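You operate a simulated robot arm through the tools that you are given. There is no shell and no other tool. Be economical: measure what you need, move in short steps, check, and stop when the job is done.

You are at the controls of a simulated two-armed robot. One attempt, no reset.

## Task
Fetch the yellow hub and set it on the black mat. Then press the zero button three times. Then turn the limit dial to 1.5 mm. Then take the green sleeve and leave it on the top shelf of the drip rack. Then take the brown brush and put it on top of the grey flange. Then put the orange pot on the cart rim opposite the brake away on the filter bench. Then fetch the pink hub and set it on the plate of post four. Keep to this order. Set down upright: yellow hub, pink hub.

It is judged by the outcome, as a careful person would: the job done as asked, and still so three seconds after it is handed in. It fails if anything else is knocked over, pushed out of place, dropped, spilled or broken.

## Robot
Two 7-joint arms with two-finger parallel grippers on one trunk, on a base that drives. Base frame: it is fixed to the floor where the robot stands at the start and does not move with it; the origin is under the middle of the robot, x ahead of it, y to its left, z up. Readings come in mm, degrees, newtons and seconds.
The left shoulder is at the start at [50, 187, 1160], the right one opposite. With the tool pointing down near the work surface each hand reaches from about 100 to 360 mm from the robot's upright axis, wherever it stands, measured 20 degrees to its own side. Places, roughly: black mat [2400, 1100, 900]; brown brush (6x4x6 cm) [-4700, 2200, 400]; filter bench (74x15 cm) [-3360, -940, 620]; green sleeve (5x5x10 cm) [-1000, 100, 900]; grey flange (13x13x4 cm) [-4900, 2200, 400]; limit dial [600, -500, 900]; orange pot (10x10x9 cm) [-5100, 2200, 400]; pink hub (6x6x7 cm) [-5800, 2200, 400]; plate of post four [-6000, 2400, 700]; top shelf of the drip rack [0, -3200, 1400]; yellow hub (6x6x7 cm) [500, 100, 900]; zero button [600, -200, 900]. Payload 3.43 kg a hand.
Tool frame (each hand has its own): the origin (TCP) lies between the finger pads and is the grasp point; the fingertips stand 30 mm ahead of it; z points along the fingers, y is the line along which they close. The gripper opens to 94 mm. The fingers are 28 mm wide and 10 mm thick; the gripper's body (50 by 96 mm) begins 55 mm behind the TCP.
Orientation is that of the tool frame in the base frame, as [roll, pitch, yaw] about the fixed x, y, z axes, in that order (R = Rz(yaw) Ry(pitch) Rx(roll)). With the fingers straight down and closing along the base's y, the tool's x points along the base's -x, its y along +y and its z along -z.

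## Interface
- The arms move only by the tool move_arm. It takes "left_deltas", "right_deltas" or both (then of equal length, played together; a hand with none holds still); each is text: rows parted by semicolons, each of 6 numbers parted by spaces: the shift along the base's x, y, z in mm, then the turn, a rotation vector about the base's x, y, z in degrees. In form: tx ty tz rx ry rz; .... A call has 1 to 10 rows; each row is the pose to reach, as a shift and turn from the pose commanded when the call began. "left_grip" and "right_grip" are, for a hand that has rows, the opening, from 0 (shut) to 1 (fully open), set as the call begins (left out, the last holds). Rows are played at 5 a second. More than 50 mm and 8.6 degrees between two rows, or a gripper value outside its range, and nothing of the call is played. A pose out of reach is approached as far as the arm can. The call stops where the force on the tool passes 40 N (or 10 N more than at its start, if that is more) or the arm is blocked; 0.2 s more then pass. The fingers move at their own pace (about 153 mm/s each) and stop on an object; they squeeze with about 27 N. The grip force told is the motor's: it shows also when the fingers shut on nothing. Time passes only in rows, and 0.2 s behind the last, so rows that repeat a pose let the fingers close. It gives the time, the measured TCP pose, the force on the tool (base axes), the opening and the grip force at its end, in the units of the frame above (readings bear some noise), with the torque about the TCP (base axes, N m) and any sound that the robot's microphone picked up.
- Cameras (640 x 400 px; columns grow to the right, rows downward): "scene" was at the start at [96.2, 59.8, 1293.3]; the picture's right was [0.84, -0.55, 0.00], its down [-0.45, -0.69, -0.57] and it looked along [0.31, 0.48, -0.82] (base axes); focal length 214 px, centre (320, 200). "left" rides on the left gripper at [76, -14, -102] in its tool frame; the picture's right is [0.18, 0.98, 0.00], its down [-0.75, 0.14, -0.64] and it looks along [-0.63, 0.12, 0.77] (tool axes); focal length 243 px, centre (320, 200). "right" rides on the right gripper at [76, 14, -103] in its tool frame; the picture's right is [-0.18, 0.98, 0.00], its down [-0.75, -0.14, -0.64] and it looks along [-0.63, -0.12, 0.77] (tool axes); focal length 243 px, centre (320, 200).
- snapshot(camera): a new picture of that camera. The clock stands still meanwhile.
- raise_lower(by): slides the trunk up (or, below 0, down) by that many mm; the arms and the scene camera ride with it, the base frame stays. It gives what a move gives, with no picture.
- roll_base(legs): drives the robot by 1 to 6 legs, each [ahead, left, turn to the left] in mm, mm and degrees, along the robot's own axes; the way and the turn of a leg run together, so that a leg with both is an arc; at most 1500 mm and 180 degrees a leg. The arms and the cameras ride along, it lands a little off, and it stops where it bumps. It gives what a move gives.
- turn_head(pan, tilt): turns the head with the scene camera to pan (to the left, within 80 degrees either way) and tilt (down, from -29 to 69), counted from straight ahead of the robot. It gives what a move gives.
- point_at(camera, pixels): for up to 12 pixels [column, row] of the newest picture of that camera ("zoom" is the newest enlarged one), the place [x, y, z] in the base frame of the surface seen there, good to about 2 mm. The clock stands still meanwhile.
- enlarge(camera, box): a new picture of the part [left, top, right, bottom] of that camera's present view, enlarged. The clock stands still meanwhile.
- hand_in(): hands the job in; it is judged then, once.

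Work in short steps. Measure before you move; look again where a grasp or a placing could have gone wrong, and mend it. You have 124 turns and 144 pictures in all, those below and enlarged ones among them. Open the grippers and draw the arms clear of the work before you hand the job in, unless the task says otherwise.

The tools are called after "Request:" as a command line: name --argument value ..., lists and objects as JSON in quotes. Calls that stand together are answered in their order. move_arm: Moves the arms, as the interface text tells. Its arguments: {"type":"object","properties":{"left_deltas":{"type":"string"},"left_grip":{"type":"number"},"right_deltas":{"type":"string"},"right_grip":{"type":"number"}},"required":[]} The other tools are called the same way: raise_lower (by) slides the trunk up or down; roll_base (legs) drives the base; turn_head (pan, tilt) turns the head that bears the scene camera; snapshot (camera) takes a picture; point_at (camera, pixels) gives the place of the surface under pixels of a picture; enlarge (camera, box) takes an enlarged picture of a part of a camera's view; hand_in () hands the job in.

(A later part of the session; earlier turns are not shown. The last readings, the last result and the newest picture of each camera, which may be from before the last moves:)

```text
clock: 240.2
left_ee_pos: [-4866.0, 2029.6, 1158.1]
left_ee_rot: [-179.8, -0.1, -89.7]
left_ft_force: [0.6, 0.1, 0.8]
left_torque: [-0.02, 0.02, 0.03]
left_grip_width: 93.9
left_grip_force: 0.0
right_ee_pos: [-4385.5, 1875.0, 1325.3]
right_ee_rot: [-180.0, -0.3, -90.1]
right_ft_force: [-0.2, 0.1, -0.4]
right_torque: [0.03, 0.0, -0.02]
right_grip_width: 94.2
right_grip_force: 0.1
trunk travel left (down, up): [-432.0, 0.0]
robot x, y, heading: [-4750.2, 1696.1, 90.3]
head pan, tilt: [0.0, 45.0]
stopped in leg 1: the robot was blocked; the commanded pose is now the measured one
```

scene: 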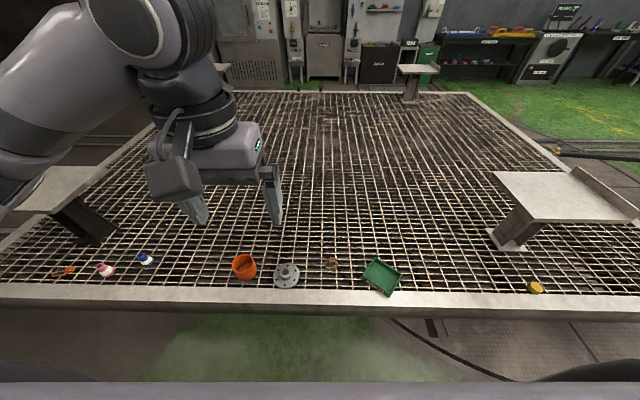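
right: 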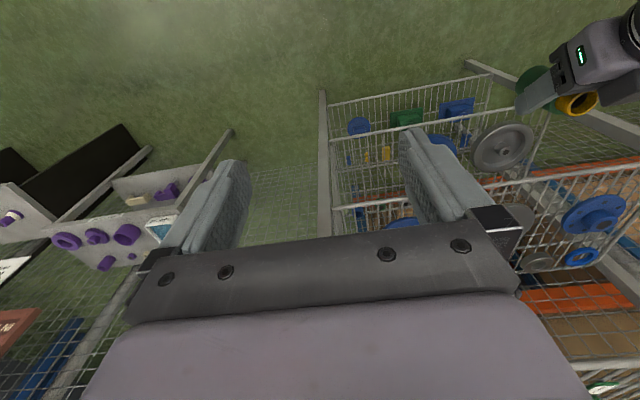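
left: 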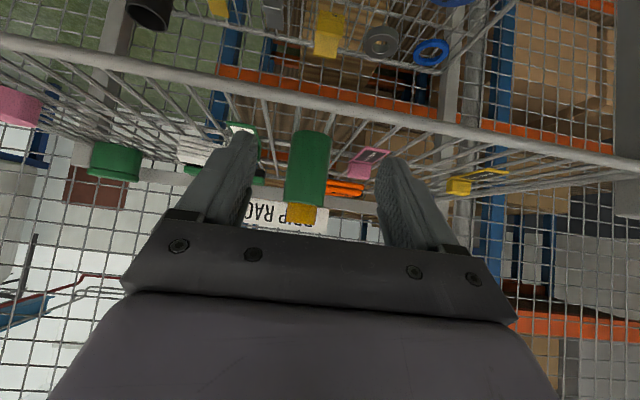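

Blocked at y≈1695, too far for tool-down reach. Turned to heading 150 the right shoulder comes nearer to the rim, so I back off, turn left 60°, and look.

Request:
roll_base --legs '[[-140, 0, 0], [0, 0, 60]]'

Request:
roll_base --legs '[[60, -104, 0]]'

Request:
turn_head --pan -60 --tilt 45

Request:
snapshot --camera "scene"

```text
clock: 244.1
left_ee_pos: [-5100.1, 1630.0, 1159.8]
left_ee_rot: [-179.8, -0.1, -30.0]
left_ft_force: [0.1, 0.3, 0.2]
left_torque: [-0.02, 0.0, 0.01]
left_grip_width: 94.2
left_grip_force: 0.1
right_ee_pos: [-4722.3, 1966.9, 1325.1]
right_ee_rot: [180.0, -0.3, -30.3]
right_ft_force: [0.8, -0.7, 0.3]
right_torque: [-0.01, -0.01, 0.01]
right_grip_width: 94.1
right_grip_force: 0.1
trunk travel left (down, up): [-432.0, 0.0]
robot x, y, heading: [-4753.1, 1557.7, 149.9]
head pan, tilt: [0.0, 45.0]
```

```text
clock: 245.4
left_ee_pos: [-5099.1, 1749.6, 1157.9]
left_ee_rot: [-179.9, -0.1, -29.9]
left_ft_force: [0.8, 0.7, -0.6]
left_torque: [-0.01, 0.01, -0.01]
left_grip_width: 94.0
left_grip_force: 0.2
right_ee_pos: [-4721.9, 2088.1, 1323.1]
right_ee_rot: [-180.0, -0.3, -30.4]
right_ft_force: [-0.4, -0.4, -0.3]
right_torque: [-0.03, -0.03, 0.02]
right_grip_width: 94.1
right_grip_force: 0.1
trunk travel left (down, up): [-432.0, 0.0]
robot x, y, heading: [-4752.1, 1677.1, 149.8]
head pan, tilt: [0.0, 45.0]
```

```text
clock: 246.7
left_ee_pos: [-5099.5, 1748.6, 1159.6]
left_ee_rot: [-179.9, -0.2, -30.0]
left_ft_force: [-0.2, -0.7, 0.2]
left_torque: [-0.01, -0.01, -0.01]
left_grip_width: 93.8
left_grip_force: 0.1
right_ee_pos: [-4722.2, 2086.8, 1324.9]
right_ee_rot: [-180.0, -0.3, -30.4]
right_ft_force: [-0.4, 0.2, 0.0]
right_torque: [0.01, 0.01, 0.01]
right_grip_width: 93.8
right_grip_force: 0.1
trunk travel left (down, up): [-432.0, 0.0]
robot x, y, heading: [-4755.3, 1676.2, 149.7]
head pan, tilt: [-60.0, 45.0]
```

```text
63 pictures are left
```

scene: 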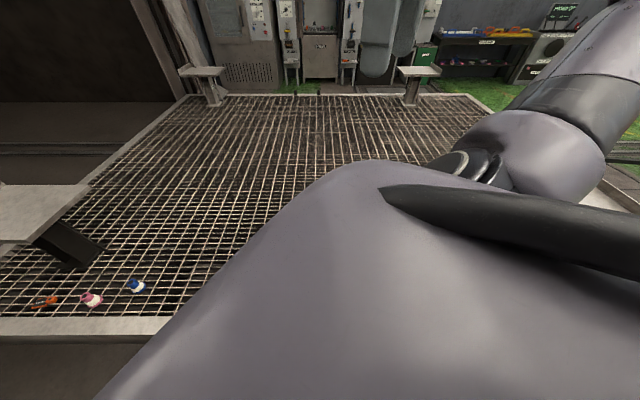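

Right hand already hangs at (−4722, 2087). Lower the trunk fully so the right hand and camera come near the rim.

Request:
raise_lower --by -430

Request:
snapshot --camera "right"

```text
refused: -430 is not a number from -400 to 400
```

```text
62 pictures are left
```

right: 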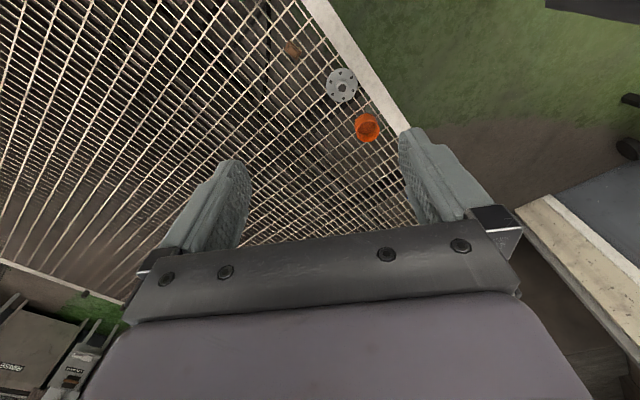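

Request:
raise_lower --by -390

Request:
snapshot --camera "right"

```text
clock: 250.4
left_ee_pos: [-5099.9, 1748.8, 768.6]
left_ee_rot: [-179.9, -0.2, -30.0]
left_ft_force: [0.8, -0.8, 0.4]
left_torque: [-0.02, -0.03, -0.01]
left_grip_width: 93.9
left_grip_force: 0.1
right_ee_pos: [-4721.5, 2086.3, 934.0]
right_ee_rot: [-180.0, -0.3, -30.3]
right_ft_force: [0.2, -0.1, 1.1]
right_torque: [0.0, 0.0, 0.03]
right_grip_width: 93.9
right_grip_force: 0.0
trunk travel left (down, up): [-42.0, 390.0]
robot x, y, heading: [-4757.9, 1676.9, 149.8]
head pan, tilt: [-60.0, 45.0]
```

```text
61 pictures are left
```

right: 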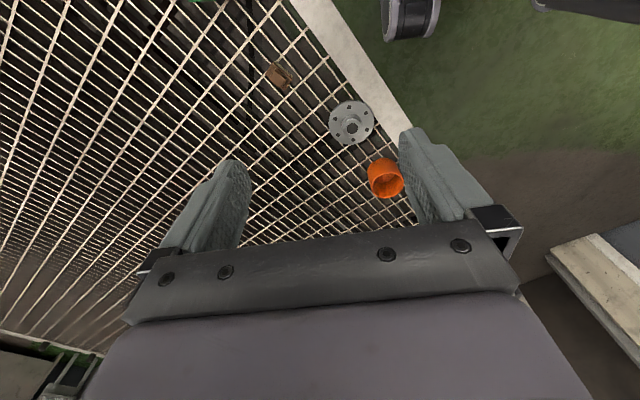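

Enlarge the brush, flange and pot to measure.

Request:
enlarge --camera "right" --box '[230, 30, 430, 155]'

Request:
point_at --camera "zoom" --pixels '[[155, 125], [135, 150], [195, 165], [120, 130], [165, 185], [390, 310], [400, 295], [395, 330], [330, 290], [445, 300], [385, 235], [410, 355]]'

```text
3.20 times, centred on (330, 92) of right
```

zoom: 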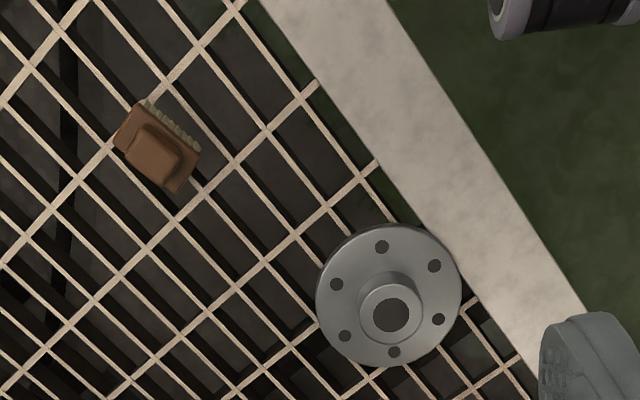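

```text
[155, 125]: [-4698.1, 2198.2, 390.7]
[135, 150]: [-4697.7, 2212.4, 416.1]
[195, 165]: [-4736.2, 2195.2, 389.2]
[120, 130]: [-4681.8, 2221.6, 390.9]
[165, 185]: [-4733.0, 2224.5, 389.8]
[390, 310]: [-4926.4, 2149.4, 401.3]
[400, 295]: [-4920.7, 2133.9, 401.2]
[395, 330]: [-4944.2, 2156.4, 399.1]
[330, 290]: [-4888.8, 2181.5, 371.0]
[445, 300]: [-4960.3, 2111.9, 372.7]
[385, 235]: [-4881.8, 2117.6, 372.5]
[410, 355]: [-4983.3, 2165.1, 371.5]
```

Brush plate spans x −4738…−4680, y ≈2192…2226, centre ≈(−4709,2209), handle top 417. I move the right hand above it, turning +30° so the fingers close along y.

Request:
move_arm --right_deltas "2 15 -40 0 0 4; 4 30 -80 0 0 8; 6 45 -120 0 0 12; 8 60 -160 0 0 16; 10 75 -200 0 0 20; 12 90 -240 0 0 24; 12 105 -280 0 0 28; 12 123 -315 0 0 30; 12 123 -360 0 0 30; 12 123 -400 0 0 30" --right_grip 1

Request:
snapshot --camera "right"

```text
clock: 252.6
left_ee_pos: [-5100.0, 1749.8, 768.9]
left_ee_rot: [-179.9, -0.1, -30.0]
left_ft_force: [-0.5, -0.9, -1.0]
left_torque: [0.05, 0.05, 0.01]
left_grip_width: 94.2
left_grip_force: 0.0
right_ee_pos: [-4756.6, 2128.1, 506.0]
right_ee_rot: [-179.7, 0.3, -0.6]
right_ft_force: [4.3, -2.8, -3.6]
right_torque: [0.19, 0.26, 0.0]
right_grip_width: 94.0
right_grip_force: 0.1
right hand out of reach, approached as far as the arm can: row 5, 6, 7, 8, 9, 10
trunk travel left (down, up): [-42.0, 390.0]
robot x, y, heading: [-4752.8, 1678.3, 149.6]
head pan, tilt: [-60.0, 45.0]
```

```text
59 pictures are left
```

right: 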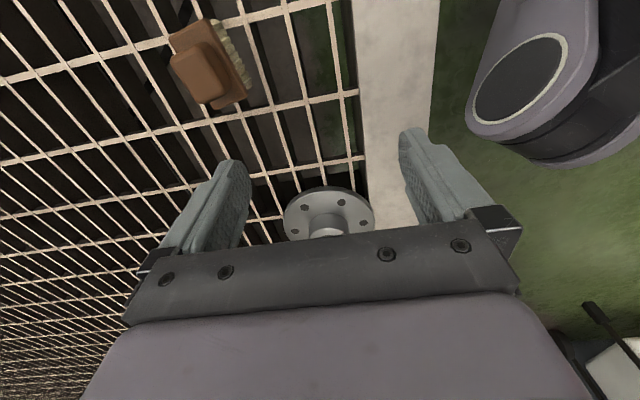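

The hand stalls short at (−4757,2128). Check where the elbow is and how near the base can go.

Request:
point_at --camera "right" --pixels '[[520, 75], [560, 150], [490, 90], [215, 60], [205, 40], [390, 100]]'

Request:
move_arm --right_deltas "0 0 40 0 0 0; 0 0 80 0 0 0"

Request:
roll_base --legs '[[25, -43, 0]]'

```text
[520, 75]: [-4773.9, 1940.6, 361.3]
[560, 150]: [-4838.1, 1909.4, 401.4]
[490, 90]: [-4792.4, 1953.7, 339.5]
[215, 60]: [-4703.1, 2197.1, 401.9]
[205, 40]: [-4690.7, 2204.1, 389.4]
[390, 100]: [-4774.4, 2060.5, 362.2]
```

```text
clock: 253.2
left_ee_pos: [-5099.9, 1750.0, 769.5]
left_ee_rot: [-179.9, -0.3, -30.0]
left_ft_force: [-0.4, -0.1, -0.7]
left_torque: [-0.02, 0.03, 0.03]
left_grip_width: 94.1
left_grip_force: 0.1
right_ee_pos: [-4753.0, 2127.2, 583.3]
right_ee_rot: [179.9, -0.4, -0.4]
right_ft_force: [0.2, -0.5, 0.0]
right_torque: [0.0, 0.02, 0.01]
right_grip_width: 93.9
right_grip_force: 0.0
trunk travel left (down, up): [-42.0, 390.0]
robot x, y, heading: [-4754.3, 1676.6, 149.5]
head pan, tilt: [-60.0, 45.0]
```

```text
clock: 254.2
left_ee_pos: [-5098.8, 1769.0, 767.7]
left_ee_rot: [-179.8, -0.1, -29.9]
left_ft_force: [-0.6, -0.4, -0.2]
left_torque: [-0.03, 0.02, 0.03]
left_grip_width: 93.9
left_grip_force: 0.1
right_ee_pos: [-4755.3, 2145.5, 584.7]
right_ee_rot: [180.0, -0.3, -0.3]
right_ft_force: [-0.1, -0.7, 0.7]
right_torque: [0.0, -0.03, 0.03]
right_grip_width: 94.2
right_grip_force: 0.0
trunk travel left (down, up): [-42.0, 390.0]
robot x, y, heading: [-4755.9, 1695.1, 149.8]
head pan, tilt: [-60.0, 45.0]
stopped in leg 1: the robot was blocked; the commanded pose is now the measured one
```

The elbow is hanging low and touching the rim front. I lift the hand, turn the base to heading 115 (arm pointing more straight ahead), and will use a 40° tilted grasp closing along x.

Request:
move_arm --right_deltas "0 -10 45 0 0 0; 0 -20 90 0 0 0; 0 -30 135 0 0 0; 0 -40 180 0 0 0; 0 -50 220 0 0 0"

Request:
roll_base --legs '[[-15, 26, 0], [0, 0, -35], [46, 71, 0]]'

Request:
turn_head --pan -25 --tilt 45

Request:
snapshot --camera "scene"

```text
clock: 255.4
left_ee_pos: [-5100.3, 1769.2, 768.0]
left_ee_rot: [-179.7, -0.2, -29.9]
left_ft_force: [-0.5, 0.0, -0.4]
left_torque: [-0.04, 0.01, 0.01]
left_grip_width: 93.8
left_grip_force: 0.1
right_ee_pos: [-4755.6, 2097.5, 795.5]
right_ee_rot: [179.6, -0.6, -0.6]
right_ft_force: [-0.2, 0.0, 0.5]
right_torque: [0.0, -0.01, -0.03]
right_grip_width: 94.0
right_grip_force: 0.1
right hand out of reach, approached as far as the arm can: row 1, 2, 3, 5
trunk travel left (down, up): [-42.0, 390.0]
robot x, y, heading: [-4753.1, 1696.9, 149.6]
head pan, tilt: [-60.0, 45.0]
```

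```text
clock: 258.6
left_ee_pos: [-5078.3, 1937.4, 769.4]
left_ee_rot: [-179.9, -0.1, -65.0]
left_ft_force: [0.2, 0.7, 0.1]
left_torque: [0.02, -0.03, -0.01]
left_grip_width: 93.9
left_grip_force: 0.0
right_ee_pos: [-4606.4, 2006.7, 797.1]
right_ee_rot: [179.9, -0.3, -35.7]
right_ft_force: [0.3, 0.3, -0.5]
right_torque: [-0.01, -0.01, 0.0]
right_grip_width: 93.7
right_grip_force: 0.2
trunk travel left (down, up): [-42.0, 390.0]
robot x, y, heading: [-4836.8, 1674.1, 114.7]
head pan, tilt: [-60.0, 45.0]
```

```text
clock: 259.6
left_ee_pos: [-5078.0, 1936.9, 768.7]
left_ee_rot: [-179.8, -0.2, -65.2]
left_ft_force: [0.1, 0.0, 0.7]
left_torque: [-0.02, 0.01, -0.01]
left_grip_width: 94.1
left_grip_force: 0.1
right_ee_pos: [-4607.2, 2006.2, 796.2]
right_ee_rot: [179.8, -0.3, -35.7]
right_ft_force: [0.3, -1.2, -0.4]
right_torque: [-0.02, -0.02, -0.03]
right_grip_width: 93.9
right_grip_force: 0.1
trunk travel left (down, up): [-42.0, 390.0]
robot x, y, heading: [-4840.9, 1680.8, 114.5]
head pan, tilt: [-25.0, 45.0]
```

```text
58 pictures are left
```

scene: 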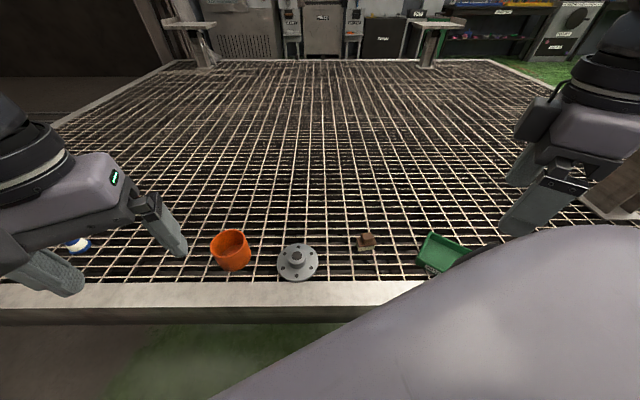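

Good overview. Enlarge the brush and flange from here to fix their geometry.

Request:
enlarge --camera "scene" --box '[265, 215, 393, 295]'

Request:
point_at --camera "zoom" --pixels '[[485, 95], [525, 95], [505, 120], [462, 130], [550, 130], [505, 150], [505, 170], [160, 205], [160, 180], [120, 215], [205, 215], [155, 320]]'

```text
5.00 times, centred on (329, 255) of scene
```

zoom: 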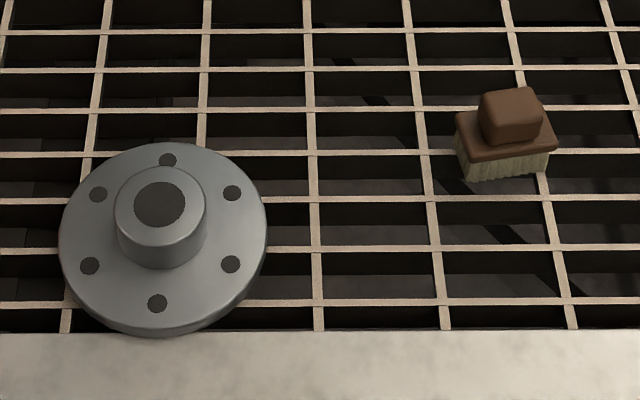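

```text
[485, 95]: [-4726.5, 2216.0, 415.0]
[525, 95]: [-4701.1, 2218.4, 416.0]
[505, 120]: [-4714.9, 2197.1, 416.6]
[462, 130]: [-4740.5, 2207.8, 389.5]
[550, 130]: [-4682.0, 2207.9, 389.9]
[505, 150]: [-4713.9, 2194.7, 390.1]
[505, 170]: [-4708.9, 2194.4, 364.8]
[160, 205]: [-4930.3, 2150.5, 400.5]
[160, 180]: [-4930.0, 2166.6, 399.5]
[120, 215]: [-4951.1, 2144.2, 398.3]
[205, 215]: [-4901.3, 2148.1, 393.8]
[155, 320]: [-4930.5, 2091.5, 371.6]
```

Brush centre (−4711, 2210), plate 60 mm along x, z 380–390. First turn the right hand to yaw −90 and move over toward it.

Request:
move_arm --right_deltas "-15 12 -14 0 0 -7.8; -30 24 -28 0 0 -15.6; -45 36 -42 0 0 -23.4; -60 48 -56 0 0 -31.2; -75 60 -70 0 0 -39; -90 72 -84 0 0 -46.8; -104 84 -96 0 0 -54.3"

Request:
move_arm --right_deltas "0 8 -35 8 0 0; 0 16 -70 16 0 0; 0 24 -110 24 0 0; 0 32 -150 32 0 0; 0 44 -190 40 0 0; 0 56 -225 40 0 0"

Request:
snapshot --camera "right"

Request:
snapshot --camera "scene"

```text
clock: 261.2
left_ee_pos: [-5077.8, 1936.7, 768.0]
left_ee_rot: [-179.8, -0.3, -65.1]
left_ft_force: [0.0, -0.2, -0.7]
left_torque: [-0.01, 0.05, -0.02]
left_grip_width: 94.2
left_grip_force: 0.0
right_ee_pos: [-4710.6, 2092.0, 699.4]
right_ee_rot: [179.9, -0.2, -90.1]
right_ft_force: [-0.5, -0.3, -0.3]
right_torque: [-0.03, -0.01, -0.01]
right_grip_width: 94.0
right_grip_force: 0.1
trunk travel left (down, up): [-42.0, 390.0]
robot x, y, heading: [-4838.2, 1680.5, 114.4]
head pan, tilt: [-25.0, 45.0]
```

```text
clock: 262.6
left_ee_pos: [-5079.1, 1936.6, 768.6]
left_ee_rot: [-179.8, -0.2, -65.2]
left_ft_force: [-0.3, -0.4, -0.7]
left_torque: [0.02, 0.02, 0.0]
left_grip_width: 94.1
left_grip_force: 0.0
right_ee_pos: [-4696.9, 2157.3, 506.8]
right_ee_rot: [179.8, 39.6, -90.0]
right_ft_force: [-0.4, 0.2, 0.8]
right_torque: [-0.04, 0.04, 0.04]
right_grip_width: 94.0
right_grip_force: 0.0
right hand out of reach, approached as far as the arm can: row 5, 6
trunk travel left (down, up): [-42.0, 390.0]
robot x, y, heading: [-4838.0, 1679.8, 114.6]
head pan, tilt: [-25.0, 45.0]
```

```text
56 pictures are left
```

right: 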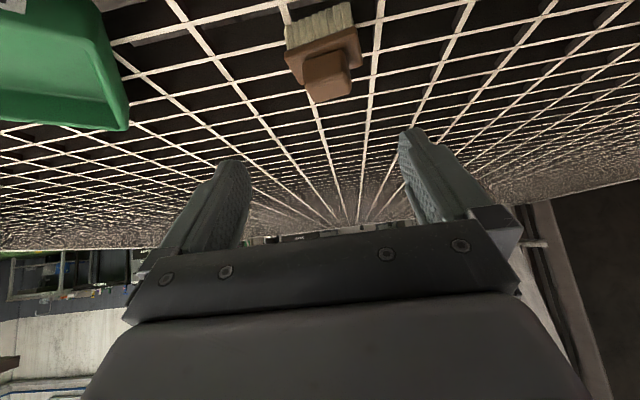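

```text
55 pictures are left
```

scene: 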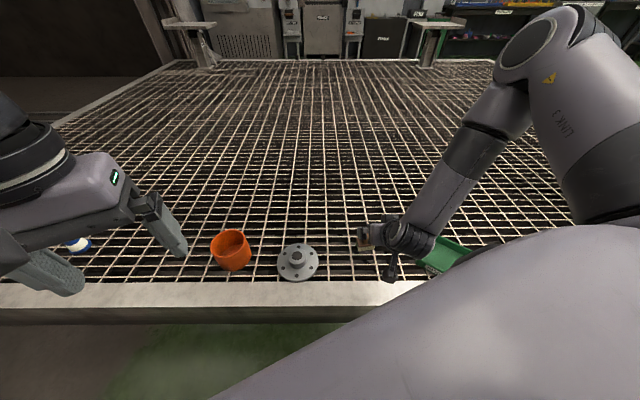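

Elbow is up and clear now, but the tilt seems to limit the wrist. Lower the trunk the last 40 mm, creep the base nearer 12 mm, and cut the tilt to 20°.

Request:
raise_lower --by -41

Request:
roll_base --legs '[[11, -5, 0]]'

Request:
move_arm --right_deltas "-7 5 10 -7 0 0; -14 10 10 -14 0 0; -14 16 5 -20 0 0; -14 22 -10 -20 0 0; -14 28 -30 -20 0 0"

Request:
snapshot --camera "right"

```text
clock: 263.4
left_ee_pos: [-5079.1, 1936.3, 727.7]
left_ee_rot: [-179.7, -0.2, -65.0]
left_ft_force: [-0.6, -0.3, -0.9]
left_torque: [-0.01, -0.01, 0.03]
left_grip_width: 94.1
left_grip_force: 0.0
right_ee_pos: [-4696.7, 2157.1, 466.9]
right_ee_rot: [179.7, 39.7, -90.1]
right_ft_force: [-0.4, 0.7, -0.5]
right_torque: [-0.04, 0.0, -0.01]
right_grip_width: 94.1
right_grip_force: 0.0
trunk travel left (down, up): [-1.0, 431.0]
robot x, y, heading: [-4838.9, 1678.4, 114.7]
head pan, tilt: [-25.0, 45.0]
```

```text
clock: 264.2
left_ee_pos: [-5078.2, 1948.6, 727.5]
left_ee_rot: [-179.8, -0.2, -65.0]
left_ft_force: [-0.3, -0.1, 0.7]
left_torque: [0.01, -0.01, 0.01]
left_grip_width: 93.9
left_grip_force: 0.1
right_ee_pos: [-4697.2, 2168.5, 467.0]
right_ee_rot: [180.0, 39.6, -90.0]
right_ft_force: [0.2, -1.0, 0.7]
right_torque: [0.0, 0.01, 0.02]
right_grip_width: 94.1
right_grip_force: 0.1
trunk travel left (down, up): [-1.0, 431.0]
robot x, y, heading: [-4837.0, 1693.6, 114.6]
head pan, tilt: [-25.0, 45.0]
```

```text
clock: 265.4
left_ee_pos: [-5079.1, 1949.1, 728.0]
left_ee_rot: [-179.8, -0.3, -65.1]
left_ft_force: [-0.1, -0.1, 0.6]
left_torque: [0.03, 0.02, 0.02]
left_grip_width: 94.2
left_grip_force: 0.1
right_ee_pos: [-4710.6, 2197.5, 436.5]
right_ee_rot: [179.9, 19.5, -90.0]
right_ft_force: [-0.2, -0.1, -0.4]
right_torque: [-0.03, -0.03, -0.04]
right_grip_width: 93.8
right_grip_force: 0.0
trunk travel left (down, up): [-1.0, 431.0]
robot x, y, heading: [-4836.1, 1690.6, 114.6]
head pan, tilt: [-25.0, 45.0]
```

```text
54 pictures are left
```

right: 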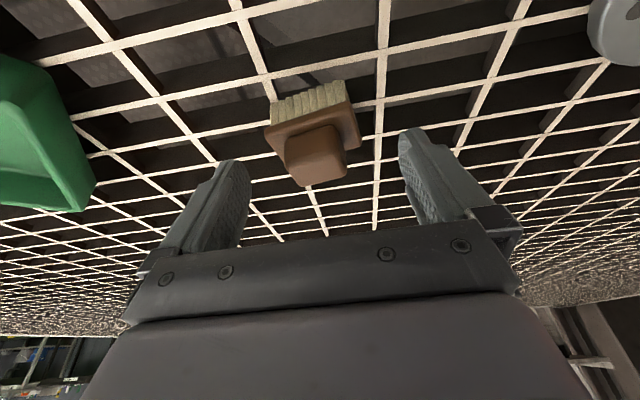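

Within reach now. Descend to (−4711, 2208, 392) and close on the plate ends.

Request:
move_arm --right_deltas "0 5 -20 0 0 0; 0 10 -38 0 0 0; 0 11 -44 0 0 0"

Request:
snapshot --camera "right"

```text
clock: 266.2
left_ee_pos: [-5079.6, 1949.5, 726.8]
left_ee_rot: [-179.8, -0.3, -65.1]
left_ft_force: [-0.4, 0.2, -0.2]
left_torque: [-0.02, 0.01, -0.01]
left_grip_width: 93.9
left_grip_force: 0.0
right_ee_pos: [-4700.6, 2203.7, 424.0]
right_ee_rot: [179.9, 19.5, -90.0]
right_ft_force: [-0.4, -0.3, -0.2]
right_torque: [-0.03, 0.0, 0.03]
right_grip_width: 93.8
right_grip_force: 0.0
right hand out of reach, approached as far as the arm can: row 1, 2, 3
trunk travel left (down, up): [-1.0, 431.0]
robot x, y, heading: [-4841.5, 1690.5, 114.7]
head pan, tilt: [-25.0, 45.0]
```

```text
53 pictures are left
```

right: 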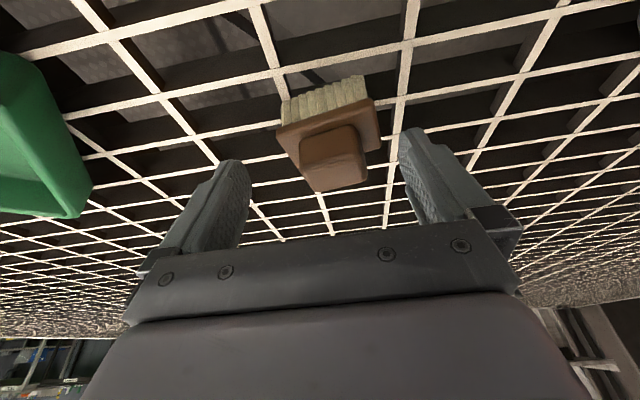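

Just short (z 424). Turning the base to heading ~138 brings the shoulder ~45 mm nearer; I lift, turn and shift the base.

Request:
move_arm --right_deltas "0 -10 40 0 0 0; 0 -20 80 0 0 0; 0 -30 120 0 0 0"

Request:
roll_base --legs '[[-14, 6, 0], [0, 0, 23], [-50, -64, 0]]'

```text
clock: 267.0
left_ee_pos: [-5078.5, 1949.6, 727.0]
left_ee_rot: [-179.7, -0.2, -65.0]
left_ft_force: [0.1, 0.2, -0.9]
left_torque: [-0.05, 0.01, -0.03]
left_grip_width: 94.0
left_grip_force: 0.0
right_ee_pos: [-4701.5, 2175.3, 545.0]
right_ee_rot: [179.8, 19.4, -90.0]
right_ft_force: [0.0, -1.3, -0.1]
right_torque: [-0.02, -0.01, 0.01]
right_grip_width: 94.0
right_grip_force: 0.1
trunk travel left (down, up): [-1.0, 431.0]
robot x, y, heading: [-4840.2, 1690.7, 114.5]
head pan, tilt: [-25.0, 45.0]
```

```text
clock: 269.6
left_ee_pos: [-5079.7, 1834.8, 726.9]
left_ee_rot: [-179.8, -0.2, -42.3]
left_ft_force: [0.4, -0.3, 0.4]
left_torque: [-0.01, -0.01, 0.0]
left_grip_width: 94.0
left_grip_force: 0.1
right_ee_pos: [-4818.6, 2189.2, 544.8]
right_ee_rot: [179.9, 19.6, -67.3]
right_ft_force: [-0.4, -0.1, 0.4]
right_torque: [-0.01, 0.01, -0.01]
right_grip_width: 94.2
right_grip_force: 0.1
trunk travel left (down, up): [-1.0, 431.0]
robot x, y, heading: [-4756.3, 1688.2, 137.3]
head pan, tilt: [-25.0, 45.0]
```

Now re-aim the right hand: yaw −22.7° and move above the brush, then step down.

Request:
move_arm --right_deltas "36 3 -10 0 0 -7.6; 72 7 -30 0 0 -15.2; 107 11 -50 0 0 -22.7; 107 12 -85 0 0 -22.7"

Request:
move_arm --right_deltas "0 4 -30 0 0 0; 0 7 -50 0 0 0; 0 7 -68 0 0 0"

Request:
snapshot --camera "right"

```text
clock: 270.6
left_ee_pos: [-5079.0, 1832.7, 727.0]
left_ee_rot: [-179.8, -0.2, -42.4]
left_ft_force: [-1.0, -0.5, 0.3]
left_torque: [0.02, 0.01, 0.03]
left_grip_width: 93.8
left_grip_force: 0.1
right_ee_pos: [-4710.2, 2201.3, 461.2]
right_ee_rot: [179.9, 19.6, -90.0]
right_ft_force: [1.7, 0.3, 0.5]
right_torque: [0.0, -0.03, -0.02]
right_grip_width: 93.9
right_grip_force: 0.0
trunk travel left (down, up): [-1.0, 431.0]
robot x, y, heading: [-4758.6, 1687.6, 137.6]
head pan, tilt: [-25.0, 45.0]
```

```text
clock: 271.4
left_ee_pos: [-5078.6, 1834.2, 727.6]
left_ee_rot: [-179.8, -0.2, -42.3]
left_ft_force: [-0.7, -0.4, 0.0]
left_torque: [0.0, 0.0, 0.03]
left_grip_width: 94.1
left_grip_force: 0.1
right_ee_pos: [-4711.3, 2206.6, 400.7]
right_ee_rot: [179.8, 19.5, -90.0]
right_ft_force: [-0.3, 0.3, 0.6]
right_torque: [0.03, 0.0, -0.07]
right_grip_width: 93.9
right_grip_force: 0.0
right hand out of reach, approached as far as the arm can: row 3
trunk travel left (down, up): [-1.0, 431.0]
robot x, y, heading: [-4757.0, 1689.4, 137.5]
head pan, tilt: [-25.0, 45.0]
```

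```text
52 pictures are left
```

right: 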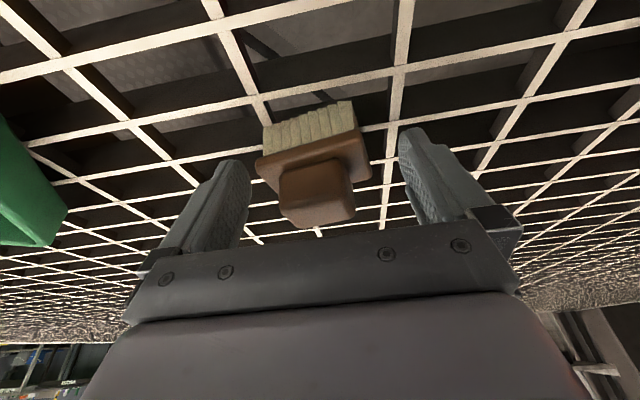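

TCP at z 401, tips at ≈372, below the plate (380–390); good enough. Close and lift a little.

Request:
move_arm --right_deltas "0 0 0 0 0 0; 0 0 0 0 0 0; 0 0 0 0 0 0; 0 0 25 0 0 0; 0 0 60 0 0 0" --right_grip 0

Request:
snapshot --camera "right"

```text
clock: 272.6
left_ee_pos: [-5079.6, 1834.5, 727.5]
left_ee_rot: [-179.9, -0.2, -42.4]
left_ft_force: [-0.5, 0.2, 0.7]
left_torque: [0.01, 0.01, -0.02]
left_grip_width: 93.7
left_grip_force: 0.0
right_ee_pos: [-4711.1, 2207.2, 458.9]
right_ee_rot: [179.9, 19.5, -89.9]
right_ft_force: [0.5, -0.3, -0.6]
right_torque: [-0.02, -0.02, 0.01]
right_grip_width: 59.2
right_grip_force: 26.8
trunk travel left (down, up): [-1.0, 431.0]
robot x, y, heading: [-4759.0, 1690.7, 137.3]
head pan, tilt: [-25.0, 45.0]
```

```text
51 pictures are left
```

right: 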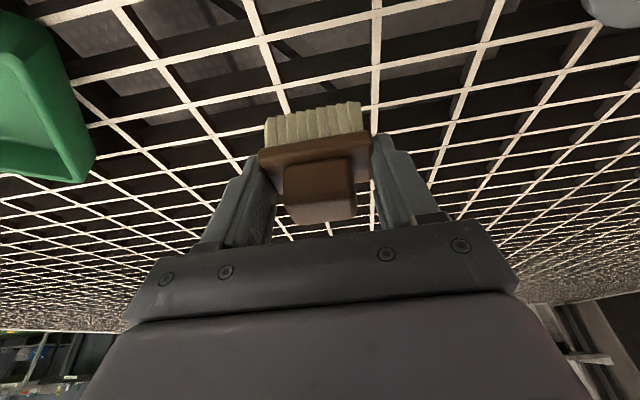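

Brush held (59 mm). Raise it and drive the base −217 mm in x to bring it over the flange.

Request:
move_arm --right_deltas "0 -15 15 0 0 0; 0 -30 25 0 0 0"

Request:
roll_base --legs '[[155, 153, 0]]'

Request:
turn_head --pan -35 --tilt 45

Request:
snapshot --camera "scene"

Request:
snapshot --camera "right"

```text
clock: 273.2
left_ee_pos: [-5079.3, 1833.3, 727.8]
left_ee_rot: [-179.8, -0.2, -42.4]
left_ft_force: [-0.4, -0.2, 0.0]
left_torque: [0.02, 0.0, -0.04]
left_grip_width: 93.9
left_grip_force: 0.0
right_ee_pos: [-4710.4, 2176.5, 485.5]
right_ee_rot: [179.9, 19.5, -90.0]
right_ft_force: [0.0, -0.9, -0.7]
right_torque: [0.03, 0.04, 0.03]
right_grip_width: 59.2
right_grip_force: 27.0
trunk travel left (down, up): [-1.0, 431.0]
robot x, y, heading: [-4757.2, 1690.6, 137.5]
head pan, tilt: [-25.0, 45.0]
```

```text
clock: 274.9
left_ee_pos: [-5296.9, 1826.6, 727.8]
left_ee_rot: [-179.8, -0.2, -42.4]
left_ft_force: [-0.2, -0.2, -0.6]
left_torque: [-0.01, 0.01, -0.03]
left_grip_width: 94.0
left_grip_force: 0.1
right_ee_pos: [-4929.3, 2170.7, 485.0]
right_ee_rot: [179.9, 19.6, -89.9]
right_ft_force: [-0.4, 0.8, -0.6]
right_torque: [-0.01, 0.0, -0.01]
right_grip_width: 58.8
right_grip_force: 27.6
trunk travel left (down, up): [-1.0, 431.0]
robot x, y, heading: [-4975.1, 1684.6, 137.3]
head pan, tilt: [-25.0, 45.0]
```

```text
clock: 275.6
left_ee_pos: [-5297.4, 1826.6, 728.0]
left_ee_rot: [-179.7, -0.1, -42.3]
left_ft_force: [0.9, -0.2, -0.3]
left_torque: [0.02, 0.03, -0.01]
left_grip_width: 93.9
left_grip_force: 0.1
right_ee_pos: [-4927.9, 2171.3, 485.2]
right_ee_rot: [179.9, 19.4, -89.9]
right_ft_force: [-0.8, -0.9, -1.0]
right_torque: [-0.01, -0.04, 0.01]
right_grip_width: 59.2
right_grip_force: 26.4
trunk travel left (down, up): [-1.0, 431.0]
robot x, y, heading: [-4974.7, 1685.7, 137.2]
head pan, tilt: [-35.0, 45.0]
```

```text
50 pictures are left
```

scene: 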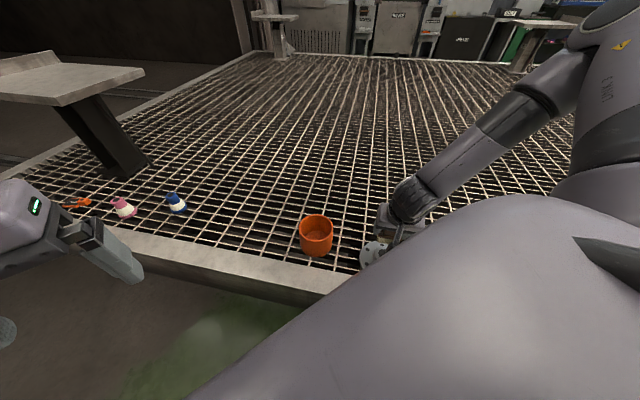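

```text
49 pictures are left
```

right: 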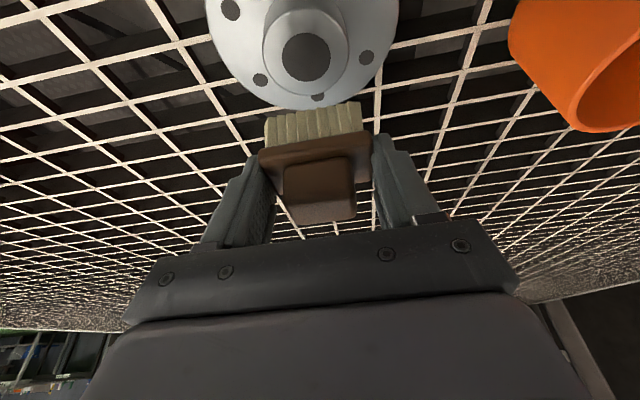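

Measure the boss from this view.

Request:
point_at --camera "right" --pixels '[[270, 58], [343, 58], [305, 30], [305, 88], [305, 57], [305, 82], [215, 50], [393, 40], [290, 130], [350, 125]]'

```text
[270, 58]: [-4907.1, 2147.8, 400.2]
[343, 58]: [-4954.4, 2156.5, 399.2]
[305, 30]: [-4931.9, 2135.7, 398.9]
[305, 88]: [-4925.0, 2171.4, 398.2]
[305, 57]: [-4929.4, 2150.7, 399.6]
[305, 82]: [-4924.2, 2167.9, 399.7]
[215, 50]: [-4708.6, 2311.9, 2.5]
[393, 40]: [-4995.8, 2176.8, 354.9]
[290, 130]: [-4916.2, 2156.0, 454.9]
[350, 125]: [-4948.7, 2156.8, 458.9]
```

Boss centre (−4930, 2151), top 399.5. Move back 24 mm in y and lower to just above, then to contact.

Request:
move_arm --right_deltas "-1.5 -24 0 0 0 0; -1.5 -24 -20 0 0 0; -1.5 -24 -36 0 0 0; -1.5 -24 -40 0 0 0; -1.5 -24 -43 0 0 0"

Request:
snapshot --camera "right"

Request:
enlarge --camera "scene" --box '[300, 180, 460, 280]'

```text
clock: 276.8
left_ee_pos: [-5297.6, 1827.6, 726.8]
left_ee_rot: [-179.9, -0.1, -42.4]
left_ft_force: [-0.7, -0.3, -0.6]
left_torque: [0.0, -0.01, -0.01]
left_grip_width: 94.0
left_grip_force: 0.0
right_ee_pos: [-4931.2, 2147.6, 442.1]
right_ee_rot: [179.9, 19.6, -90.0]
right_ft_force: [-0.5, -0.5, -1.0]
right_torque: [-0.05, -0.04, 0.01]
right_grip_width: 59.0
right_grip_force: 27.1
trunk travel left (down, up): [-1.0, 431.0]
robot x, y, heading: [-4971.8, 1681.4, 137.3]
head pan, tilt: [-35.0, 45.0]
```

```text
48 pictures are left
```

right: 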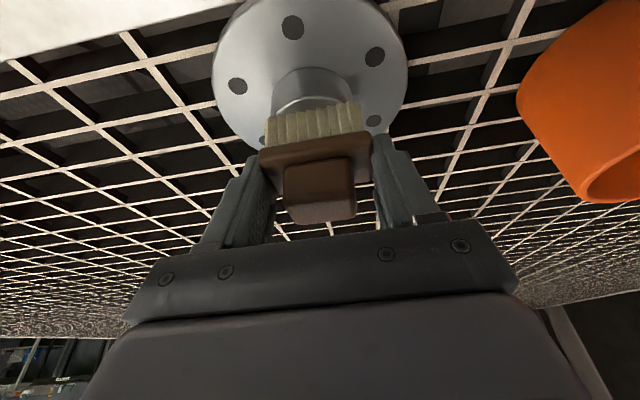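

```text
4.00 times, centred on (380, 230) of scene
```

zoom: 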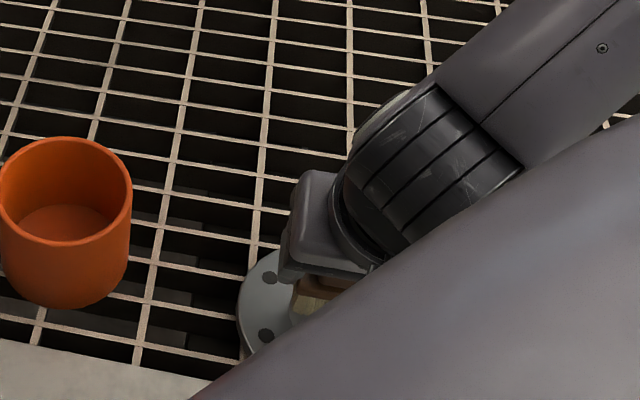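

No contact yet. Check the remaining offset between bristle front edge and boss.

Request:
point_at --camera "right" --pixels '[[312, 106], [312, 113], [312, 98], [312, 120], [275, 120], [358, 108], [312, 75], [312, 90]]'

```text
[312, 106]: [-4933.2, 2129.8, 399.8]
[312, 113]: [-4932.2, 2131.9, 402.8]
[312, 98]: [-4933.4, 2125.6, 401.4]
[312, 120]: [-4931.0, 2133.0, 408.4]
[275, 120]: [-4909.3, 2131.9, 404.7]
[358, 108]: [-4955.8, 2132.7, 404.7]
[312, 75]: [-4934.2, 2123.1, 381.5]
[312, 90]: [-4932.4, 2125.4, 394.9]
```

Bristles span y≈2131–2170 over the boss (2125–2176), bottom ~1–2 mm above it. Lower a couple of mm to contact.

Request:
move_arm --right_deltas "0 0 -1 0 0 0; 0 0 -2 0 0 0; 0 0 -2 0 0 0"

```text
clock: 277.6
left_ee_pos: [-5296.2, 1826.7, 726.9]
left_ee_rot: [-179.9, -0.1, -42.4]
left_ft_force: [-0.4, 0.4, -0.1]
left_torque: [0.0, -0.02, -0.01]
left_grip_width: 94.1
left_grip_force: 0.0
right_ee_pos: [-4930.7, 2147.3, 442.5]
right_ee_rot: [179.8, 19.6, -90.1]
right_ft_force: [5.0, -1.4, 21.7]
right_torque: [-0.33, -0.25, 0.03]
right_grip_width: 59.2
right_grip_force: 27.4
trunk travel left (down, up): [-1.0, 431.0]
robot x, y, heading: [-4973.5, 1682.9, 137.5]
head pan, tilt: [-35.0, 45.0]
```

Contact (22 N). Ease up 1.5 mm, open and rise straight along the tool axis.

Request:
move_arm --right_deltas "0 0 1.5 0 0 0; 0 0 1.5 0 0 0; 0 0 1.5 0 0 0; 0 -6 20 0 0 0; 0 -15 45 0 0 0; 0 -27 80 0 0 0; 0 -38 110 0 0 0" --right_grip 1

Request:
snapshot --camera "right"

```text
clock: 279.2
left_ee_pos: [-5297.0, 1827.0, 728.0]
left_ee_rot: [-179.8, -0.2, -42.4]
left_ft_force: [-0.7, -0.2, -0.1]
left_torque: [0.01, 0.02, -0.01]
left_grip_width: 94.0
left_grip_force: 0.0
right_ee_pos: [-4951.1, 2144.2, 537.5]
right_ee_rot: [179.9, 19.5, -90.1]
right_ft_force: [-1.1, 0.0, 0.4]
right_torque: [-0.03, 0.0, -0.02]
right_grip_width: 93.8
right_grip_force: 0.0
right hand out of reach, approached as far as the arm can: row 6, 7
trunk travel left (down, up): [-1.0, 431.0]
robot x, y, heading: [-4977.3, 1683.1, 137.2]
head pan, tilt: [-35.0, 45.0]
```

```text
46 pictures are left
```

right: 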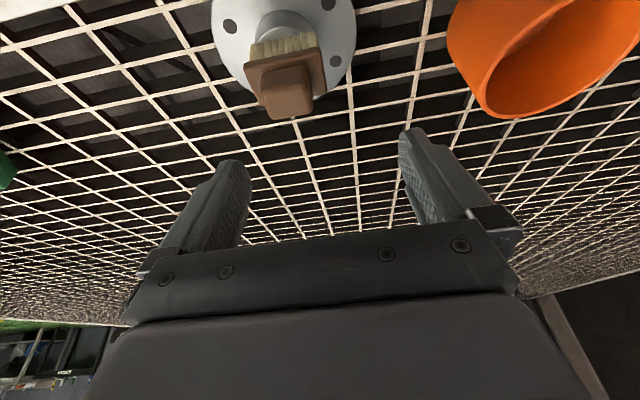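

Brush sits on the flange boss. Next the orange pot: ~100 mm wide, so I'll pinch its wall. Measure it.

Request:
enlarge --camera "scene" --box '[270, 195, 398, 275]'

Request:
point_at --camera "zoom" --pixels '[[155, 160], [163, 160], [312, 165], [303, 160], [230, 220], [230, 213], [235, 105], [235, 112], [230, 195], [220, 295], [445, 280], [430, 260]]'

```text
5.00 times, centred on (334, 235) of scene
```

zoom: 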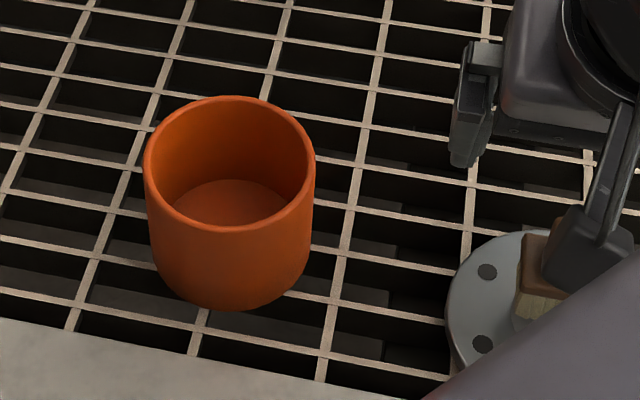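

```text
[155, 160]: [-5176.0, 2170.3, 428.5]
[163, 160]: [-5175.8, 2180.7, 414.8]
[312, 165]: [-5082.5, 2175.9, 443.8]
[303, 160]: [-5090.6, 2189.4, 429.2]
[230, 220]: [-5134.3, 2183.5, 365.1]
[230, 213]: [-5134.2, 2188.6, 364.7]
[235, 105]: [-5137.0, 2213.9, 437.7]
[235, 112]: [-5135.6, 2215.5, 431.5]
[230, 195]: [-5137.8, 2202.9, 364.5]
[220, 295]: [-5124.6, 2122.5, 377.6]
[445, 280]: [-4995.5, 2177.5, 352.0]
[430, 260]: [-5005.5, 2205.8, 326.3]
```

Pot: centre (−5131, 2171), radius 50, rim z≈448, wall ~5 mm. Drive −150 mm in x so the right hand comes over its +x wall.

Request:
roll_base --legs '[[114, 98, 0]]'

Request:
snapshot --camera "right"

```text
clock: 280.6
left_ee_pos: [-5444.8, 1833.1, 728.3]
left_ee_rot: [-179.8, -0.1, -42.5]
left_ft_force: [-0.5, 0.3, 0.0]
left_torque: [-0.03, 0.04, 0.0]
left_grip_width: 93.9
left_grip_force: 0.0
right_ee_pos: [-5098.9, 2148.8, 535.8]
right_ee_rot: [179.9, 19.5, -90.0]
right_ft_force: [-0.2, 0.7, -0.2]
right_torque: [0.06, 0.0, 0.03]
right_grip_width: 94.1
right_grip_force: 0.0
trunk travel left (down, up): [-1.0, 431.0]
robot x, y, heading: [-5124.0, 1693.8, 137.3]
head pan, tilt: [-35.0, 45.0]
```

```text
44 pictures are left
```

right: 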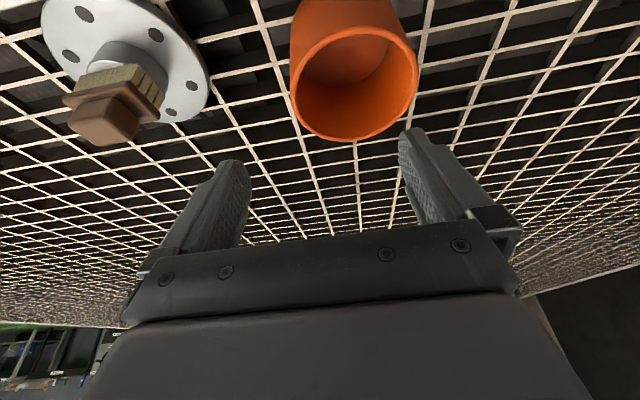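

Align on the +x wall at x=−5083.5, y≈2166 and descend to z 440 in steps.

Request:
move_arm --right_deltas "15 10 0 0 0 0; 15 17 -35 0 0 0; 15 17 -60 0 0 0"

Request:
snapshot --camera "right"

```text
clock: 281.4
left_ee_pos: [-5444.8, 1833.4, 727.9]
left_ee_rot: [-179.9, -0.3, -42.4]
left_ft_force: [-0.5, -0.3, -0.2]
left_torque: [-0.02, 0.0, -0.02]
left_grip_width: 93.8
left_grip_force: 0.0
right_ee_pos: [-5085.3, 2166.7, 476.6]
right_ee_rot: [180.0, 19.5, -90.0]
right_ft_force: [-0.7, 0.4, 0.2]
right_torque: [0.0, 0.0, 0.03]
right_grip_width: 94.0
right_grip_force: 0.1
trunk travel left (down, up): [-1.0, 431.0]
robot x, y, heading: [-5124.7, 1684.0, 137.2]
head pan, tilt: [-35.0, 45.0]
```

```text
43 pictures are left
```

right: 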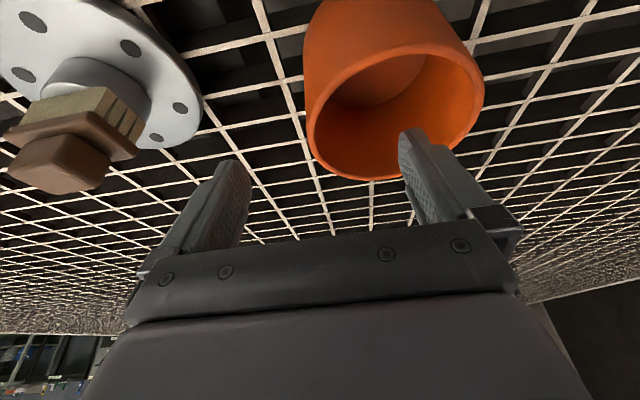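

The inner finger is over the pot's interior, the outer one is clear. Descend 36 mm and close.

Request:
move_arm --right_deltas "1 0 -18 0 0 0; 1 0 -36 0 0 0"

Request:
snapshot --camera "right"

Request:
move_arm --right_deltas "0 0 0 0 0 0; 0 0 0 0 0 0; 0 0 0 0 0 0; 0 0 0 0 0 0" --right_grip 0

Request:
snapshot --camera "right"

```text
clock: 282.0
left_ee_pos: [-5445.9, 1833.2, 728.7]
left_ee_rot: [-179.8, -0.1, -42.4]
left_ft_force: [0.3, -0.2, 0.0]
left_torque: [0.01, -0.03, 0.0]
left_grip_width: 94.1
left_grip_force: 0.0
right_ee_pos: [-5083.0, 2165.6, 439.8]
right_ee_rot: [179.9, 19.5, -90.0]
right_ft_force: [0.0, 1.0, -0.6]
right_torque: [-0.02, 0.06, 0.02]
right_grip_width: 94.2
right_grip_force: 0.0
trunk travel left (down, up): [-1.0, 431.0]
robot x, y, heading: [-5123.9, 1687.3, 137.4]
head pan, tilt: [-35.0, 45.0]
```

```text
42 pictures are left
```

right: 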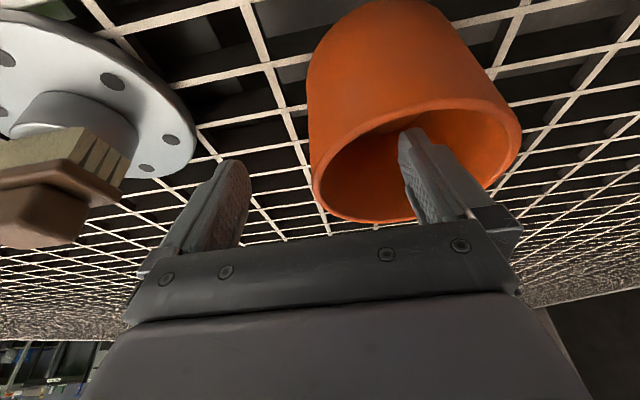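

```text
clock: 283.0
left_ee_pos: [-5446.6, 1832.9, 727.5]
left_ee_rot: [-179.8, -0.1, -42.3]
left_ft_force: [-0.1, 0.2, -0.1]
left_torque: [-0.01, 0.01, 0.01]
left_grip_width: 94.2
left_grip_force: 0.1
right_ee_pos: [-5084.7, 2165.6, 440.7]
right_ee_rot: [179.8, 19.5, -90.0]
right_ft_force: [0.1, -0.8, 5.5]
right_torque: [-0.17, 0.48, 0.05]
right_grip_width: 12.7
right_grip_force: 27.0
trunk travel left (down, up): [-1.0, 431.0]
robot x, y, heading: [-5125.0, 1687.9, 137.2]
head pan, tilt: [-35.0, 45.0]
```

```text
41 pictures are left
```

right: 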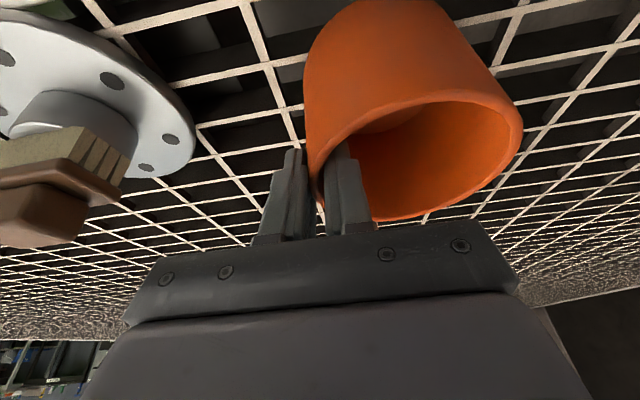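

Wall gripped. Lift 80 mm and check.

Request:
move_arm --right_deltas "0 0 15 0 0 0; 0 -5 35 0 0 0; 0 -10 60 0 0 0; 0 -20 85 0 0 0"

Request:
snapshot --camera "scene"

```text
clock: 284.0
left_ee_pos: [-5444.7, 1833.4, 728.8]
left_ee_rot: [-179.8, -0.1, -42.5]
left_ft_force: [0.4, -0.2, 0.5]
left_torque: [0.0, 0.01, 0.0]
left_grip_width: 94.0
left_grip_force: 0.0
right_ee_pos: [-5085.8, 2151.5, 524.2]
right_ee_rot: [-180.0, 19.4, -90.0]
right_ft_force: [-0.2, -0.1, -1.5]
right_torque: [-0.01, -0.02, -0.01]
right_grip_width: 12.1
right_grip_force: 27.1
right hand out of reach, approached as far as the arm can: row 4
trunk travel left (down, up): [-1.0, 431.0]
robot x, y, heading: [-5124.7, 1687.7, 137.3]
head pan, tilt: [-35.0, 45.0]
```

```text
40 pictures are left
```

scene: 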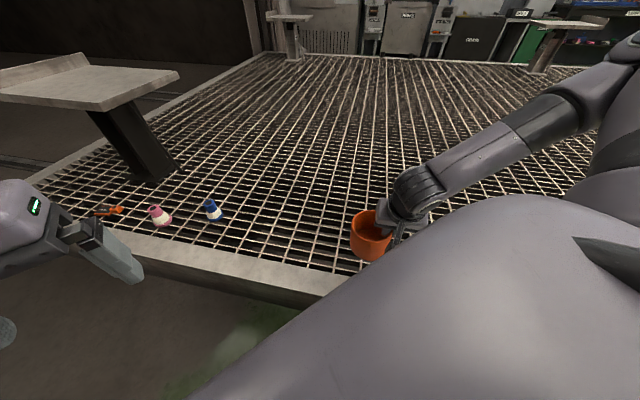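

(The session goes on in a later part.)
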